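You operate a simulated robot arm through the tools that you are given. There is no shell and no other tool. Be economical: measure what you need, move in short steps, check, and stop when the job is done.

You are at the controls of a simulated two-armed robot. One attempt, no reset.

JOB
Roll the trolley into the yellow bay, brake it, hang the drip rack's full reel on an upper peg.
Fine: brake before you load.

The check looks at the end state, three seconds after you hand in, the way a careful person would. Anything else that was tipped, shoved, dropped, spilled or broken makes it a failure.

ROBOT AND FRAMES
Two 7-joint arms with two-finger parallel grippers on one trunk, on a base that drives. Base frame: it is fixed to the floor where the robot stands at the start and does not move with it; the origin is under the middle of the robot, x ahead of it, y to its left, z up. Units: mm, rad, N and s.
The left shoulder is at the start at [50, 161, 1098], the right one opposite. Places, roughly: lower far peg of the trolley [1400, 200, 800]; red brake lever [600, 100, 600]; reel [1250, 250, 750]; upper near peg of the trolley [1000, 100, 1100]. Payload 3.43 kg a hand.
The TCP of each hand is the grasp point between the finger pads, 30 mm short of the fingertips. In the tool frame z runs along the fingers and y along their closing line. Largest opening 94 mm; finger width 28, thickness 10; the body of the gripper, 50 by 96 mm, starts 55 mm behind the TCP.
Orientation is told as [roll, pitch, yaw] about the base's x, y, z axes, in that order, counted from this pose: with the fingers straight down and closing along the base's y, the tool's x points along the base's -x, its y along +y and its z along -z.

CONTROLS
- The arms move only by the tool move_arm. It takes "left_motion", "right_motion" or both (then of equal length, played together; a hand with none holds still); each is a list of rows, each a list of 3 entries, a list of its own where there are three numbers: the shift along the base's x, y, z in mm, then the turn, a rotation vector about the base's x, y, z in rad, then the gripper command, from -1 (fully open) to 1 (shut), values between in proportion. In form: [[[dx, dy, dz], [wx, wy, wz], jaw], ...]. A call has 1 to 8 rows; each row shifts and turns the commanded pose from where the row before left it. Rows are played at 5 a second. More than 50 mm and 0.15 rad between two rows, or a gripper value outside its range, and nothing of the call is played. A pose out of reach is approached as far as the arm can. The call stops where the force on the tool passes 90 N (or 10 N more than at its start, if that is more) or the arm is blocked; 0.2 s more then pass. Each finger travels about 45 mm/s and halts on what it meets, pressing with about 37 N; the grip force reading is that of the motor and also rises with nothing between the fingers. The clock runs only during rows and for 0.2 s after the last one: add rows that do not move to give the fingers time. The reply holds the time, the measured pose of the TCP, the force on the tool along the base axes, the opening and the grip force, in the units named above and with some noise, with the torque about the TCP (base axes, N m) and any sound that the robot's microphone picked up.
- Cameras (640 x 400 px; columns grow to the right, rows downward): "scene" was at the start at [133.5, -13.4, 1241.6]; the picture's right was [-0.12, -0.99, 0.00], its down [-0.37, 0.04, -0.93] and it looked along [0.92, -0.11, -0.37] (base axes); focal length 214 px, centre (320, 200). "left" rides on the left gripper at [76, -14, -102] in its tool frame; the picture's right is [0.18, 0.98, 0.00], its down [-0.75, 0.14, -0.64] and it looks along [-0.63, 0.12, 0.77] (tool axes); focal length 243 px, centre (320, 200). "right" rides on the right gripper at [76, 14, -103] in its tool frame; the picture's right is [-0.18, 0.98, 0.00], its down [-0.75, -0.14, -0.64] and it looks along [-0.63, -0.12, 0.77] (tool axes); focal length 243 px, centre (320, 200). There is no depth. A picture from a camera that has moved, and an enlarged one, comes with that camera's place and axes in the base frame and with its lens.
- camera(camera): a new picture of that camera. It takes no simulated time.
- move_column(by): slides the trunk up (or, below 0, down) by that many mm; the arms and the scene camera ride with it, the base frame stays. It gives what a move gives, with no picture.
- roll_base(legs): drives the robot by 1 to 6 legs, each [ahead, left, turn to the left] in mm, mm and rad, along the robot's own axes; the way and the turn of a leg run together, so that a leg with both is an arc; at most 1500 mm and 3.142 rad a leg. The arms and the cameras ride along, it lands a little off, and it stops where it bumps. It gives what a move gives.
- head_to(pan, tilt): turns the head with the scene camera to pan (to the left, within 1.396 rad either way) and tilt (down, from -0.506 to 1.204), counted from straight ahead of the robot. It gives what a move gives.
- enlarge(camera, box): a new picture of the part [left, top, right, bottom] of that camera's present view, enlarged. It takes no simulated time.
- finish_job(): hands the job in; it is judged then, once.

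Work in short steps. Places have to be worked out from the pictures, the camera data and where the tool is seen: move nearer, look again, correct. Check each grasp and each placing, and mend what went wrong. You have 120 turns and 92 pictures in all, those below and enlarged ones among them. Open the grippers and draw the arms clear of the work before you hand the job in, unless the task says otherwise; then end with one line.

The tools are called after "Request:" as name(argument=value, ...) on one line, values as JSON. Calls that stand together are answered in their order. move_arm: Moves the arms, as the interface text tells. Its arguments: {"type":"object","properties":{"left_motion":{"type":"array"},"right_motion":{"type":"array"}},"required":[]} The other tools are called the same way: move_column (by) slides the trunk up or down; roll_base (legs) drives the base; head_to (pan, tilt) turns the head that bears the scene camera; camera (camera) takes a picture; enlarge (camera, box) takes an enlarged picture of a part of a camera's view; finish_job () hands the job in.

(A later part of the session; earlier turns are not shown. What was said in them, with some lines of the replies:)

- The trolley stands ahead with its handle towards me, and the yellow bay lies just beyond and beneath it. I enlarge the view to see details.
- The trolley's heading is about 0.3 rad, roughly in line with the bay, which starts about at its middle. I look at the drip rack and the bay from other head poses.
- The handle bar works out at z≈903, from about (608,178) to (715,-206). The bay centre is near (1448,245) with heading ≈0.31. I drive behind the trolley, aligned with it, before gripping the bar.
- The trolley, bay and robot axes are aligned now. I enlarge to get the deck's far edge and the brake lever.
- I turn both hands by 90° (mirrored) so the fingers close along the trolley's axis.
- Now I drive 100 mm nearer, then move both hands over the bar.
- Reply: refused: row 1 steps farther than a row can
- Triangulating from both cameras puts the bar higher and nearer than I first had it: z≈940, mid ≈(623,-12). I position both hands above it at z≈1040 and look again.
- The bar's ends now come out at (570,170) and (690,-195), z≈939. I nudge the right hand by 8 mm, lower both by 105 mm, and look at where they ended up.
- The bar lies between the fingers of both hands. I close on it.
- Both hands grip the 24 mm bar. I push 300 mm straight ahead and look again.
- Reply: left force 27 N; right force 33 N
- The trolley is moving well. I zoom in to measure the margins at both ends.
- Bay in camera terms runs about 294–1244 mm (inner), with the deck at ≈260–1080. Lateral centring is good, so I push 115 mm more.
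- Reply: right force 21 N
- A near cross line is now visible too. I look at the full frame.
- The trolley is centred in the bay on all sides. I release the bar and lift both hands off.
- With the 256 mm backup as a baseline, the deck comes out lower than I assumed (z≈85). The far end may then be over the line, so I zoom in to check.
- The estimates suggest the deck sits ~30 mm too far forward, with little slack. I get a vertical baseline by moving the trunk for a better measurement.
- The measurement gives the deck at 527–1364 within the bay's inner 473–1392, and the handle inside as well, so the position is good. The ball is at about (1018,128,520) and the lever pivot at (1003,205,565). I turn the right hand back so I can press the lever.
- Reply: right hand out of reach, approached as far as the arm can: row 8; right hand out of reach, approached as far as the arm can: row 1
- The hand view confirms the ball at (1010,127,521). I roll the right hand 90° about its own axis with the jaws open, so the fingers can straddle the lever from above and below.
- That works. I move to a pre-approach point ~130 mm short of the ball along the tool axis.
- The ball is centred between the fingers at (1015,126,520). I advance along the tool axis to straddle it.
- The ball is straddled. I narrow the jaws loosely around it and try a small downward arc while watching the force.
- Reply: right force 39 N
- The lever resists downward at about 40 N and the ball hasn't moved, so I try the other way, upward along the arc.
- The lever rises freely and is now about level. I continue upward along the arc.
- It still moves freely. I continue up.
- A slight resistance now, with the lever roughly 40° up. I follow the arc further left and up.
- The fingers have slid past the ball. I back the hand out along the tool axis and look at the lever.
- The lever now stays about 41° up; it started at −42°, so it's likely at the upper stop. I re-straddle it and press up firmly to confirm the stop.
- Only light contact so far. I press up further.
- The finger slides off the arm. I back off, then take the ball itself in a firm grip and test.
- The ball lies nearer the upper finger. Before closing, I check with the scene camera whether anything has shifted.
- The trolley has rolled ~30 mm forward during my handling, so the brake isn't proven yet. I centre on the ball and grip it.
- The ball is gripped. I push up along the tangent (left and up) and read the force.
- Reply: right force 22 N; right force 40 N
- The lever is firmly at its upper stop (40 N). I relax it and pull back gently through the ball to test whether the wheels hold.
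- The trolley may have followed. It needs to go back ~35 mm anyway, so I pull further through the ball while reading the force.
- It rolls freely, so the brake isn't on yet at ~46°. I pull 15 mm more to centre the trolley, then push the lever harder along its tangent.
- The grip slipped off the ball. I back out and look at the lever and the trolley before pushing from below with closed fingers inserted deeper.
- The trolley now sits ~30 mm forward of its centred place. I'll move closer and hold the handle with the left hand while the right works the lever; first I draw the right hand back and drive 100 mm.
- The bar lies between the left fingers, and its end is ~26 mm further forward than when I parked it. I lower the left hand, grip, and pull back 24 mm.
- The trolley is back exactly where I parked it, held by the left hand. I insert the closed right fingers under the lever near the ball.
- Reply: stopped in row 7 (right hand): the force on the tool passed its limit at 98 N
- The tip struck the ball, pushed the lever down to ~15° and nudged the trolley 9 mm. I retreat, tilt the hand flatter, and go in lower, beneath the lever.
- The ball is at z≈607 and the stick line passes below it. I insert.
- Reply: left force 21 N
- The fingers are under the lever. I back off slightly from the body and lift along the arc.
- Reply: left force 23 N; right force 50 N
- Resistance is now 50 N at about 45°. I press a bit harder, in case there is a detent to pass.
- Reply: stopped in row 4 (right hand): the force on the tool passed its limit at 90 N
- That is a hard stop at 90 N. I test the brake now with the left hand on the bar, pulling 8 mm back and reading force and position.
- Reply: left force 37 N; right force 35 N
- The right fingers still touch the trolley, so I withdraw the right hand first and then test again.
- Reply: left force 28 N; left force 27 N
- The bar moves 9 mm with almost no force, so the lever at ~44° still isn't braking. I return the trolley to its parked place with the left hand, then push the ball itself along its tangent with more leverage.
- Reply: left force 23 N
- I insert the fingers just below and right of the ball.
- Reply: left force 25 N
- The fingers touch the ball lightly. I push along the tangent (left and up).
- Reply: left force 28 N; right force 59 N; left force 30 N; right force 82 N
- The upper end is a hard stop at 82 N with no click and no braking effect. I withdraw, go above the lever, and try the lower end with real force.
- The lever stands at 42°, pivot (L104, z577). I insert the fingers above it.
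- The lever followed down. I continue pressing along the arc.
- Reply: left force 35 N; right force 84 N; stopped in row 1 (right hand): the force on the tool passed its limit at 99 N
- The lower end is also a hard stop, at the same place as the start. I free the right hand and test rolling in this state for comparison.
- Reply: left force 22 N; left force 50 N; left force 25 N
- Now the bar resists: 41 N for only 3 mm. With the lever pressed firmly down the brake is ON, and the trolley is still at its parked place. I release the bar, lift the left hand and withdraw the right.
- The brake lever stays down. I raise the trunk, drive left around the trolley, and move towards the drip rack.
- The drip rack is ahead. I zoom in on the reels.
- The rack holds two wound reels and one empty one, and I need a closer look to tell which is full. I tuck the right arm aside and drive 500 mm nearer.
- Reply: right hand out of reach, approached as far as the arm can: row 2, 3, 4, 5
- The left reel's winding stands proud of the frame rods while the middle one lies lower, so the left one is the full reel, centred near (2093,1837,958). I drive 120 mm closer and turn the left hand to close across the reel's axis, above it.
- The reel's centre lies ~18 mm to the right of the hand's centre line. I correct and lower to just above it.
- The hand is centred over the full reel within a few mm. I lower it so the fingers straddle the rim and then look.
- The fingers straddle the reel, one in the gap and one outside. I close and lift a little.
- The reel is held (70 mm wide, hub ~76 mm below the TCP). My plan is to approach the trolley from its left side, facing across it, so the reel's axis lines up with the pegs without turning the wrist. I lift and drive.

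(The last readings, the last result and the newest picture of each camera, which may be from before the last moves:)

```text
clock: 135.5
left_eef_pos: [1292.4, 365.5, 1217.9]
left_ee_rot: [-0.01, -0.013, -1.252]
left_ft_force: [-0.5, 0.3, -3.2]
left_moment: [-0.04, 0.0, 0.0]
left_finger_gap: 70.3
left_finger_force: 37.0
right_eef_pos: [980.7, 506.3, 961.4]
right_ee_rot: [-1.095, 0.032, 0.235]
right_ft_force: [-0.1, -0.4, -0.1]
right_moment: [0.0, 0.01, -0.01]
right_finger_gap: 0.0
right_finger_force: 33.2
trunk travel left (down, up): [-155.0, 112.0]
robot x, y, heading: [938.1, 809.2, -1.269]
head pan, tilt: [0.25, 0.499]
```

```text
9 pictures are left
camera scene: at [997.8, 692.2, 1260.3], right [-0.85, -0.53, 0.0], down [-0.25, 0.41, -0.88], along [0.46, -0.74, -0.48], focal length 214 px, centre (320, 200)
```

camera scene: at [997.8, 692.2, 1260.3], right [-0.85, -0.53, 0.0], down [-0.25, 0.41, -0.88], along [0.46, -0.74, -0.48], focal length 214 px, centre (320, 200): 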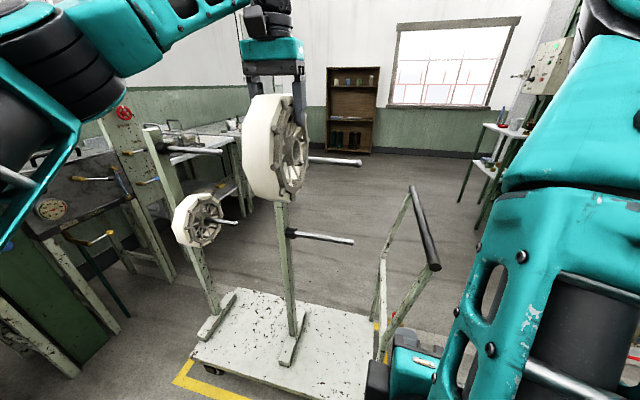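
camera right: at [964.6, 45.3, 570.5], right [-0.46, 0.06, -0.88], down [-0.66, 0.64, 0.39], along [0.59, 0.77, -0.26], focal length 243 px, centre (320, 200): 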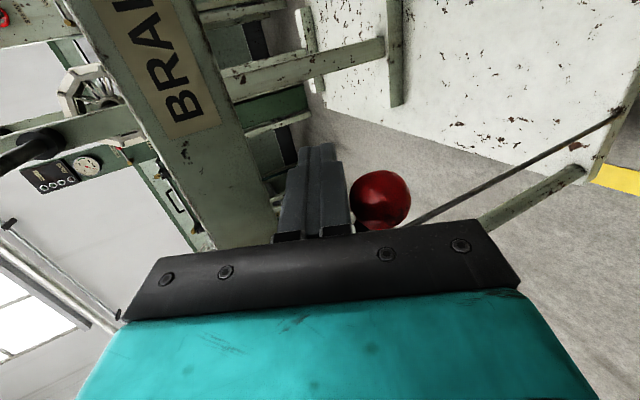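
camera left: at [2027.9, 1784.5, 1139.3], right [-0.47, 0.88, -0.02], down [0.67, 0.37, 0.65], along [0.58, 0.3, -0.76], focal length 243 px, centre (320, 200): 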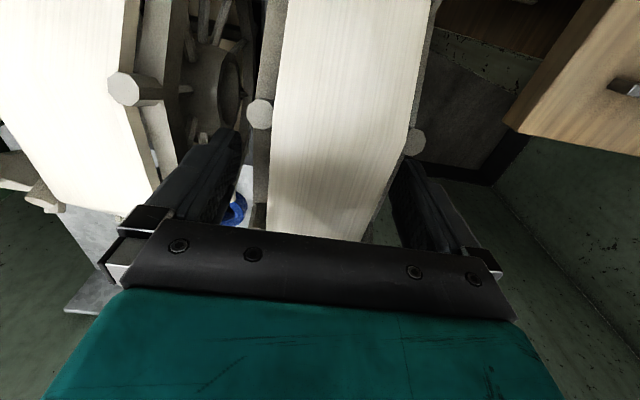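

There is a clear view from the side. The upper near peg's tip comes out at about F≈1190, z≈1069 (trolley axis frame), with its root near F≈1420. I move right by 220 mm so that the reel is on the handle side of the tip, and a bit closer.

Request:
roll_base(legs=[[0, -220, 0], [90, 0, 0]])

Request:
enlarge(camera="scene", box=[100, 80, 420, 280])

```text
clock: 138.8
left_eef_pos: [1110.4, 212.9, 1218.4]
left_ee_rot: [-0.01, -0.011, -1.252]
left_ft_force: [0.6, -0.1, -3.8]
left_moment: [0.02, -0.02, 0.01]
left_finger_gap: 69.8
left_finger_force: 36.8
right_eef_pos: [798.8, 353.2, 959.9]
right_ee_rot: [-1.094, 0.031, 0.235]
right_ft_force: [0.7, 0.1, 0.0]
right_moment: [0.02, 0.0, 0.0]
right_finger_gap: 0.2
right_finger_force: 33.1
trunk travel left (down, up): [-155.0, 112.0]
robot x, y, heading: [753.8, 659.0, -1.261]
head pan, tilt: [0.25, 0.499]
```

```text
2.00 times, centred on (260, 180) of scene
camera zoom: at [816.2, 539.0, 1260.2], right [-0.85, -0.53, 0.0], down [-0.25, 0.41, -0.88], along [0.46, -0.74, -0.48], focal length 429 px, centre (440, 240)
```

zoom: 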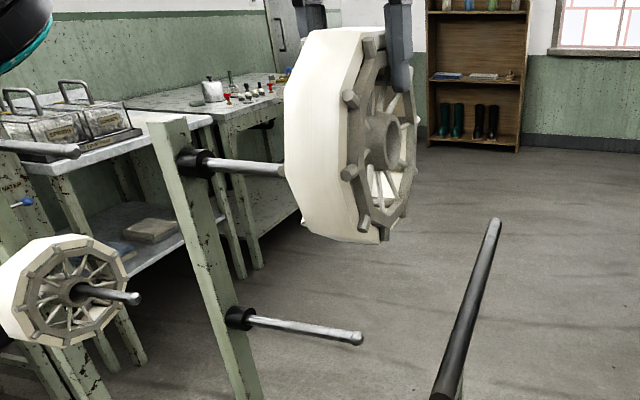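

The peg axis is at L≈-187, with z≈1067 at the root rising to 1072 at the tip (F≈1193). I bring the hub onto that line, just short of the tip.

Request:
move_arm(left_motion=[[[7.3, -23.9, -10], [0, 0, -0.01], 1], [[7.3, -23.9, -15], [0, 0, -0.01], 1], [[7.3, -23.9, -22], [0, 0, 0], 1], [[0, 0, -20], [0, 0, 0], 1], [[0, 0, 0], [0, 0, 0], 1]])

Request:
head_to(pan=0.6, tilt=0.4)

Request:
camera(camera="scene")

```text
clock: 140.0
left_eef_pos: [1128.8, 150.5, 1156.7]
left_ee_rot: [-0.015, -0.012, -1.271]
left_ft_force: [0.2, -0.5, -2.6]
left_moment: [-0.07, -0.02, -0.03]
left_finger_gap: 70.1
left_finger_force: 36.9
left hand out of reach, approached as far as the arm can: row 3
right_eef_pos: [800.3, 355.2, 960.9]
right_ee_rot: [-1.098, 0.033, 0.237]
right_ft_force: [-0.2, -0.1, -0.1]
right_moment: [-0.03, 0.0, -0.03]
right_finger_gap: 0.0
right_finger_force: 32.6
trunk travel left (down, up): [-155.0, 112.0]
robot x, y, heading: [753.3, 656.7, -1.264]
head pan, tilt: [0.25, 0.499]
```

```text
clock: 140.8
left_eef_pos: [1128.3, 150.2, 1157.4]
left_ee_rot: [-0.012, -0.012, -1.271]
left_ft_force: [-0.3, -0.9, -2.3]
left_moment: [-0.06, -0.02, 0.02]
left_finger_gap: 69.9
left_finger_force: 36.7
right_eef_pos: [800.1, 354.7, 960.1]
right_ee_rot: [-1.095, 0.032, 0.236]
right_ft_force: [0.8, -0.2, -0.4]
right_moment: [0.01, 0.04, 0.01]
right_finger_gap: 0.0
right_finger_force: 33.0
trunk travel left (down, up): [-155.0, 112.0]
robot x, y, heading: [754.9, 657.2, -1.261]
head pan, tilt: [0.6, 0.4]
```

```text
7 pictures are left
camera scene: at [840.8, 559.9, 1269.5], right [-0.62, -0.79, 0.0], down [-0.31, 0.24, -0.92], along [0.73, -0.57, -0.39], focal length 214 px, centre (320, 200)
```

scene: 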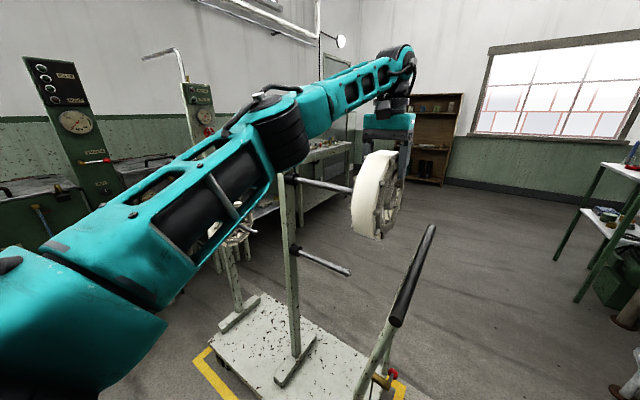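

The arm is at its reach limit, so I move the base 60 mm nearer and then correct the hand's position from the reading.

Request:
roll_base(legs=[[0, -25, 0], [60, 0, -0.01]])

```text
clock: 142.3
left_eef_pos: [1118.0, 81.6, 1155.8]
left_ee_rot: [-0.012, -0.011, -1.28]
left_ft_force: [-0.3, 0.2, -3.2]
left_moment: [-0.01, 0.02, 0.02]
left_finger_gap: 70.2
left_finger_force: 36.7
right_eef_pos: [790.6, 289.0, 960.0]
right_ee_rot: [-1.093, 0.03, 0.227]
right_ft_force: [-0.2, 0.0, 0.6]
right_moment: [0.0, -0.03, 0.0]
right_finger_gap: 0.0
right_finger_force: 32.9
trunk travel left (down, up): [-155.0, 112.0]
robot x, y, heading: [747.3, 593.1, -1.276]
head pan, tilt: [0.6, 0.4]
```

Request:
move_arm(left_motion=[[[-0.5, 27.5, -2], [0, 0, 0], 1], [[-0.5, 27.5, -3], [0, 0, 0], 1], [[0, 0, 0], [0, 0, 0], 1]])

Request:
head_to(pan=0.75, tilt=0.3)

Request:
enlarge(camera="scene", box=[280, 150, 480, 275])

```text
clock: 143.1
left_eef_pos: [1117.5, 138.4, 1152.1]
left_ee_rot: [-0.014, -0.011, -1.278]
left_ft_force: [0.5, 0.0, -2.6]
left_moment: [-0.03, 0.0, 0.02]
left_finger_gap: 70.5
left_finger_force: 37.1
right_eef_pos: [789.4, 290.1, 960.2]
right_ee_rot: [-1.094, 0.033, 0.226]
right_ft_force: [-0.1, 0.6, -0.2]
right_moment: [0.02, 0.0, -0.03]
right_finger_gap: 0.0
right_finger_force: 32.9
trunk travel left (down, up): [-155.0, 112.0]
robot x, y, heading: [749.6, 597.6, -1.269]
head pan, tilt: [0.6, 0.4]
```

```text
clock: 143.8
left_eef_pos: [1117.3, 138.0, 1152.4]
left_ee_rot: [-0.013, -0.01, -1.281]
left_ft_force: [-0.4, 0.0, -2.8]
left_moment: [-0.03, 0.02, -0.02]
left_finger_gap: 70.2
left_finger_force: 37.4
right_eef_pos: [791.2, 290.8, 960.5]
right_ee_rot: [-1.094, 0.031, 0.226]
right_ft_force: [-0.3, 0.6, 0.2]
right_moment: [-0.02, -0.02, -0.04]
right_finger_gap: 0.0
right_finger_force: 33.1
trunk travel left (down, up): [-155.0, 112.0]
robot x, y, heading: [748.8, 593.5, -1.269]
head pan, tilt: [0.75, 0.3]
```

```text
3.20 times, centred on (380, 212) of scene
camera zoom: at [842.2, 506.1, 1278.7], right [-0.5, -0.87, 0.0], down [-0.26, 0.15, -0.96], along [0.83, -0.48, -0.3], focal length 686 px, centre (128, 160)
```

zoom: 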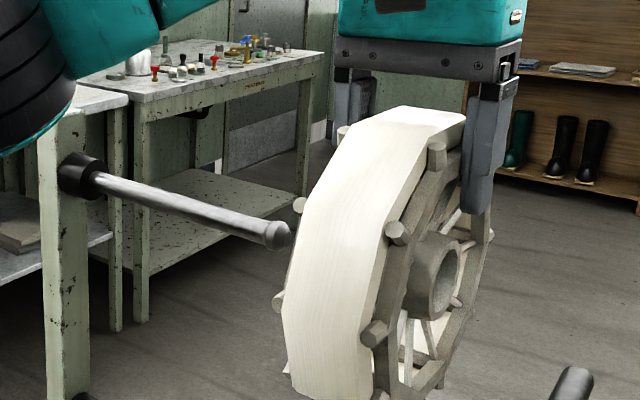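

The tip and hub are aligned within about 3 mm. I make a small correction, then slide the reel along the peg in small steps while watching the force.

Request:
move_arm(left_motion=[[[13.7, 6.3, -2], [0, 0, 0], 1], [[14.3, 4.4, 0], [0, 0, 0], 1], [[14.3, 4.4, 0], [0, 0, 0], 1], [[14.3, 4.4, 0], [0, 0, 0], 1], [[9.6, 2.9, 0], [0, 0, 0], 1], [[0, 0, 0], [0, 0, 0], 1]])

Request:
enlarge(camera="scene", box=[260, 150, 460, 275])

```text
clock: 145.2
left_eef_pos: [1183.3, 158.5, 1150.4]
left_ee_rot: [-0.012, -0.012, -1.278]
left_ft_force: [1.2, -6.7, -4.8]
left_moment: [-0.57, -0.06, -0.12]
left_finger_gap: 70.1
left_finger_force: 37.1
right_eef_pos: [790.4, 290.0, 961.2]
right_ee_rot: [-1.094, 0.031, 0.223]
right_ft_force: [-0.1, -0.5, 0.5]
right_moment: [0.03, 0.01, 0.0]
right_finger_gap: 0.0
right_finger_force: 32.9
trunk travel left (down, up): [-155.0, 112.0]
robot x, y, heading: [750.6, 594.7, -1.269]
head pan, tilt: [0.75, 0.3]
```

```text
3.20 times, centred on (360, 212) of scene
camera zoom: at [842.6, 505.2, 1278.6], right [-0.5, -0.87, 0.0], down [-0.26, 0.15, -0.95], along [0.83, -0.48, -0.3], focal length 686 px, centre (192, 160)
```

zoom: 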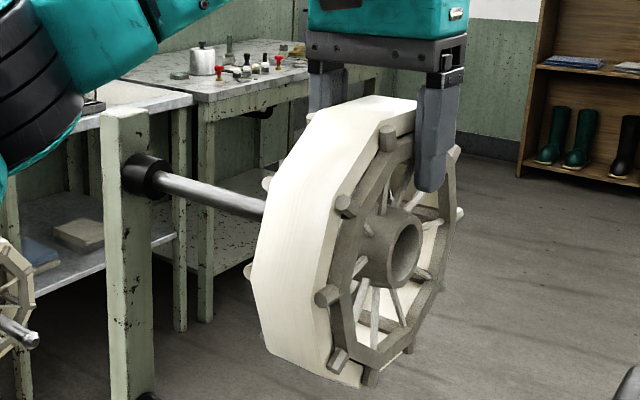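

The tip has entered the hub, with a slight sideways contact (~6 N). I ease 3 mm the other way and continue.

Request:
move_arm(left_motion=[[[12.3, 0.5, 0], [0, 0, 0], 1], [[12, 3.4, 0], [0, 0, 0], 1], [[12, 3.4, 0], [0, 0, 0], 1], [[12, 3.4, 0], [0, 0, 0], 1], [[0, 0, 0], [0, 0, 0], 1]])

```text
clock: 146.4
left_eef_pos: [1232.9, 171.2, 1149.6]
left_ee_rot: [-0.013, -0.011, -1.28]
left_ft_force: [2.3, 0.1, -4.4]
left_moment: [-0.02, -0.19, -0.03]
left_finger_gap: 69.8
left_finger_force: 36.7
right_eef_pos: [789.9, 289.9, 959.6]
right_ee_rot: [-1.094, 0.033, 0.228]
right_ft_force: [0.9, -0.6, 0.0]
right_moment: [0.02, 0.02, -0.01]
right_finger_gap: 0.1
right_finger_force: 33.3
trunk travel left (down, up): [-155.0, 112.0]
robot x, y, heading: [747.7, 596.5, -1.271]
head pan, tilt: [0.75, 0.3]
```

Free again. I continue 65 mm further on and check the picture.

Request:
move_arm(left_motion=[[[12.4, 3.8, 0], [0, 0, 0], 1], [[12.4, 3.8, 0], [0, 0, 0], 1], [[12.4, 3.8, 0], [0, 0, 0], 1], [[12.4, 3.8, 0], [0, 0, 0], 1], [[12.4, 3.8, 0], [0, 0, 0], 1], [[0, 0, 0], [0, 0, 0], 1]])

Request:
enlarge(camera="scene", box=[240, 150, 440, 275])

```text
clock: 147.8
left_eef_pos: [1287.1, 192.8, 1147.1]
left_ee_rot: [-0.012, -0.012, -1.28]
left_ft_force: [-1.2, -0.2, -3.9]
left_moment: [-0.02, -0.01, -0.02]
left_finger_gap: 70.0
left_finger_force: 37.6
left hand out of reach, approached as far as the arm can: row 5
right_eef_pos: [791.1, 289.7, 960.4]
right_ee_rot: [-1.093, 0.032, 0.227]
right_ft_force: [1.4, -0.3, 0.0]
right_moment: [-0.01, -0.01, 0.0]
right_finger_gap: 0.1
right_finger_force: 33.3
trunk travel left (down, up): [-155.0, 112.0]
robot x, y, heading: [749.4, 593.1, -1.273]
head pan, tilt: [0.75, 0.3]
```

```text
3.20 times, centred on (340, 212) of scene
camera zoom: at [842.3, 506.2, 1278.7], right [-0.5, -0.87, 0.0], down [-0.26, 0.15, -0.96], along [0.83, -0.48, -0.3], focal length 686 px, centre (256, 160)
```

zoom: 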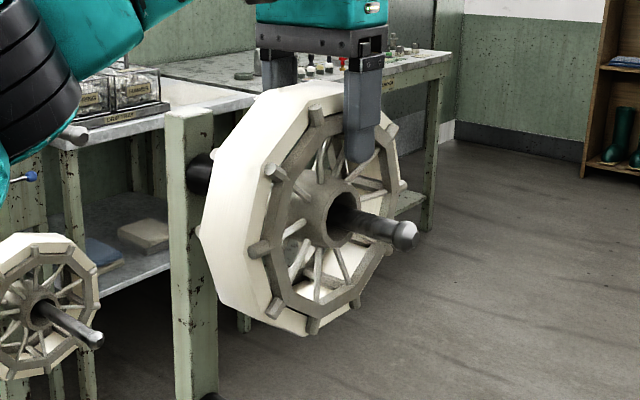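

The peg passes through the hub with its tip clearly protruding. I lower the reel until the peg carries it.

Request:
move_arm(left_motion=[[[0, 0, -3], [0, 0, 0], 1], [[0, 0, -3], [0, 0, 0], 1], [[0, 0, -3], [0, 0, 0], 1], [[0, 0, 0], [0, 0, 0], 1]])

```text
clock: 148.8
left_eef_pos: [1288.2, 193.8, 1139.3]
left_ee_rot: [-0.015, -0.013, -1.28]
left_ft_force: [1.8, -3.5, 1.2]
left_moment: [-0.32, -0.04, 0.11]
left_finger_gap: 70.2
left_finger_force: 37.0
right_eef_pos: [790.5, 289.6, 960.1]
right_ee_rot: [-1.094, 0.031, 0.225]
right_ft_force: [0.2, -0.7, 1.0]
right_moment: [0.01, 0.0, 0.0]
right_finger_gap: 0.1
right_finger_force: 32.7
trunk travel left (down, up): [-155.0, 112.0]
robot x, y, heading: [746.2, 592.1, -1.275]
head pan, tilt: [0.75, 0.3]
```

The weight is now on the peg. I open the fingers, wait, and rise straight up.

Request:
move_arm(left_motion=[[[0, 0, 0], [0, 0, 0], 0.2], [[0, 0, 0], [0, 0, 0], -0.5], [[0, 0, 0], [0, 0, 0], -1], [[0, 0, 0], [0, 0, 0], -1], [[0, 0, 15], [0, 0, 0], -1], [[0, 0, 30], [0, 0, 0], -1], [[0, 0, 35], [0, 0, 0], -1], [[0, 0, 30], [0, 0, 0], -1]])

Request:
camera(camera="scene")

```text
clock: 150.6
left_eef_pos: [1256.6, 215.0, 1230.6]
left_ee_rot: [-0.012, -0.017, -1.278]
left_ft_force: [0.1, -0.6, 0.5]
left_moment: [-0.02, 0.01, 0.0]
left_finger_gap: 93.8
left_finger_force: 0.0
left hand out of reach, approached as far as the arm can: row 6, 7, 8
right_eef_pos: [788.7, 290.5, 959.3]
right_ee_rot: [-1.096, 0.03, 0.228]
right_ft_force: [-0.1, 0.2, -0.4]
right_moment: [-0.03, 0.03, 0.01]
right_finger_gap: 0.1
right_finger_force: 32.9
trunk travel left (down, up): [-155.0, 112.0]
robot x, y, heading: [744.9, 592.2, -1.274]
head pan, tilt: [0.75, 0.3]
```

```text
3 pictures are left
camera scene: at [841.7, 506.6, 1278.8], right [-0.5, -0.87, 0.0], down [-0.26, 0.15, -0.96], along [0.83, -0.48, -0.3], focal length 214 px, centre (320, 200)
```

scene: 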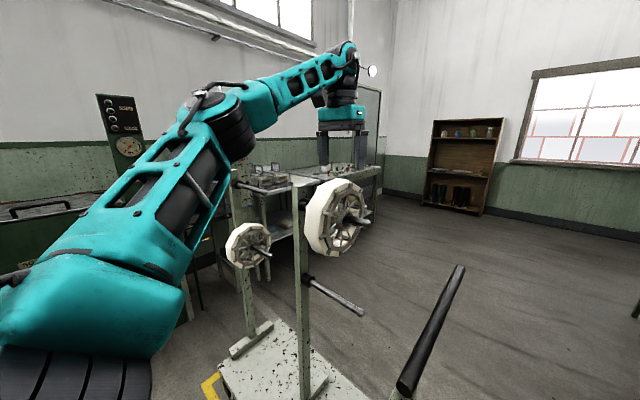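

The reel hangs on the upper near peg. I back the robot away and check the trolley, the lever and the bay.

Request:
roll_base(legs=[[-400, 0, 0]])

Request:
head_to(pan=0.45, tilt=0.55)

Request:
camera(camera="scene")

```text
clock: 153.1
left_eef_pos: [1141.1, 591.0, 1231.1]
left_ee_rot: [-0.013, -0.012, -1.28]
left_ft_force: [0.4, 0.0, 0.2]
left_moment: [-0.03, -0.01, -0.01]
left_finger_gap: 94.0
left_finger_force: 0.0
right_eef_pos: [672.0, 670.3, 960.6]
right_ee_rot: [-1.097, 0.03, 0.224]
right_ft_force: [-0.5, 0.5, 0.6]
right_moment: [0.01, 0.0, -0.01]
right_finger_gap: 0.2
right_finger_force: 33.3
trunk travel left (down, up): [-155.0, 112.0]
robot x, y, heading: [635.1, 973.1, -1.274]
head pan, tilt: [0.75, 0.3]
```

```text
clock: 153.9
left_eef_pos: [1141.9, 591.6, 1229.8]
left_ee_rot: [-0.015, -0.015, -1.281]
left_ft_force: [0.1, 0.6, -0.3]
left_moment: [-0.01, 0.02, 0.0]
left_finger_gap: 93.9
left_finger_force: 0.0
right_eef_pos: [672.4, 668.8, 959.8]
right_ee_rot: [-1.095, 0.032, 0.223]
right_ft_force: [0.4, 0.0, 0.0]
right_moment: [-0.01, 0.03, 0.0]
right_finger_gap: 0.1
right_finger_force: 33.1
trunk travel left (down, up): [-155.0, 112.0]
robot x, y, heading: [633.5, 972.2, -1.271]
head pan, tilt: [0.45, 0.55]
```

```text
2 pictures are left
camera scene: at [706.1, 865.9, 1255.9], right [-0.73, -0.68, 0.0], down [-0.35, 0.38, -0.85], along [0.58, -0.63, -0.52], focal length 214 px, centre (320, 200)
```

scene: 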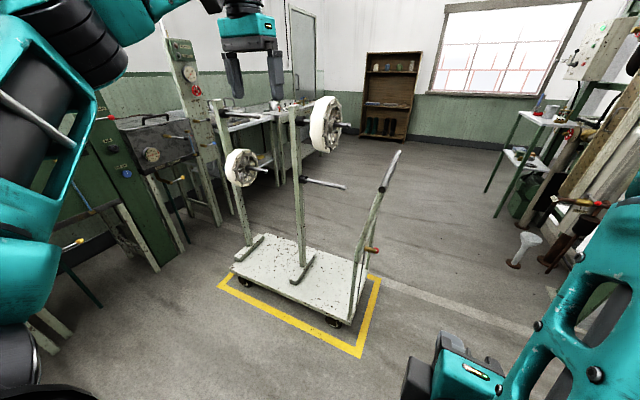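

Request:
enlarge(camera="scene", box=[205, 225, 395, 365])

```text
2.86 times, centred on (300, 295) of scene
camera zoom: at [706.1, 865.9, 1255.9], right [-0.73, -0.68, 0.0], down [-0.35, 0.38, -0.85], along [0.58, -0.63, -0.52], focal length 613 px, centre (377, -71)
```

zoom: 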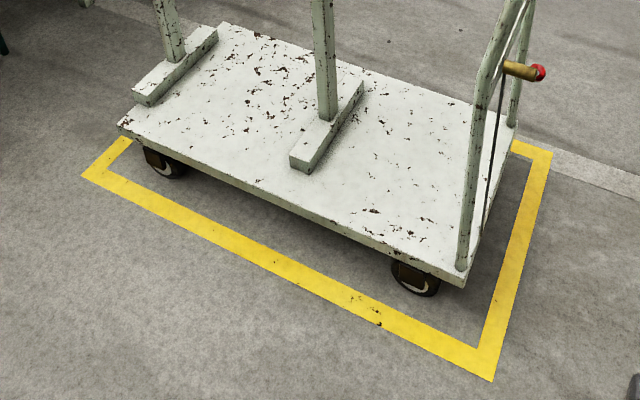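

The trolley stands fully inside the bay with the lever down in the braked position, and the reel hangs on the upper near peg. I open the right gripper as well before handing in.

Request:
move_arm(right_motion=[[[0, 0, 0], [0, 0, 0], 0], [[0, 0, 0], [0, 0, 0], -1], [[0, 0, 0], [0, 0, 0], -1], [[0, 0, 0], [0, 0, 0], -1]])

Request:
enlarge(camera="scene", box=[220, 80, 400, 200])

```text
clock: 154.9
left_eef_pos: [1140.0, 591.7, 1230.8]
left_ee_rot: [-0.011, -0.015, -1.281]
left_ft_force: [-0.1, -0.2, 0.1]
left_moment: [0.03, 0.02, 0.0]
left_finger_gap: 93.9
left_finger_force: 0.1
right_eef_pos: [673.5, 668.4, 961.2]
right_ee_rot: [-1.095, 0.032, 0.223]
right_ft_force: [0.3, -1.0, -0.1]
right_moment: [-0.01, -0.01, -0.02]
right_finger_gap: 85.0
right_finger_force: 0.1
trunk travel left (down, up): [-155.0, 112.0]
robot x, y, heading: [631.3, 971.4, -1.271]
head pan, tilt: [0.45, 0.55]
```

```text
3.33 times, centred on (310, 140) of scene
camera zoom: at [706.1, 865.9, 1255.8], right [-0.73, -0.68, 0.0], down [-0.35, 0.38, -0.85], along [0.58, -0.63, -0.52], focal length 715 px, centre (353, 400)
```

zoom: 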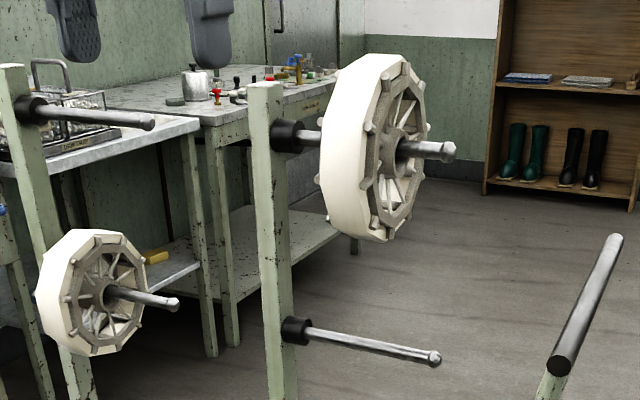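

The reel hangs securely on the upper near peg, and both arms are clear with the grippers open.

Request:
finish_job()

```text
The job is handed in.
```

The trolley is parked inside the yellow bay and braked, and the drip rack's full reel hangs on its upper near peg. I took the left-hand reel as the full one because its winding stood proud of the frame. There was no brake click to go by: I judged it from a pull on the handle, which moved only 3 mm at about 41 N.
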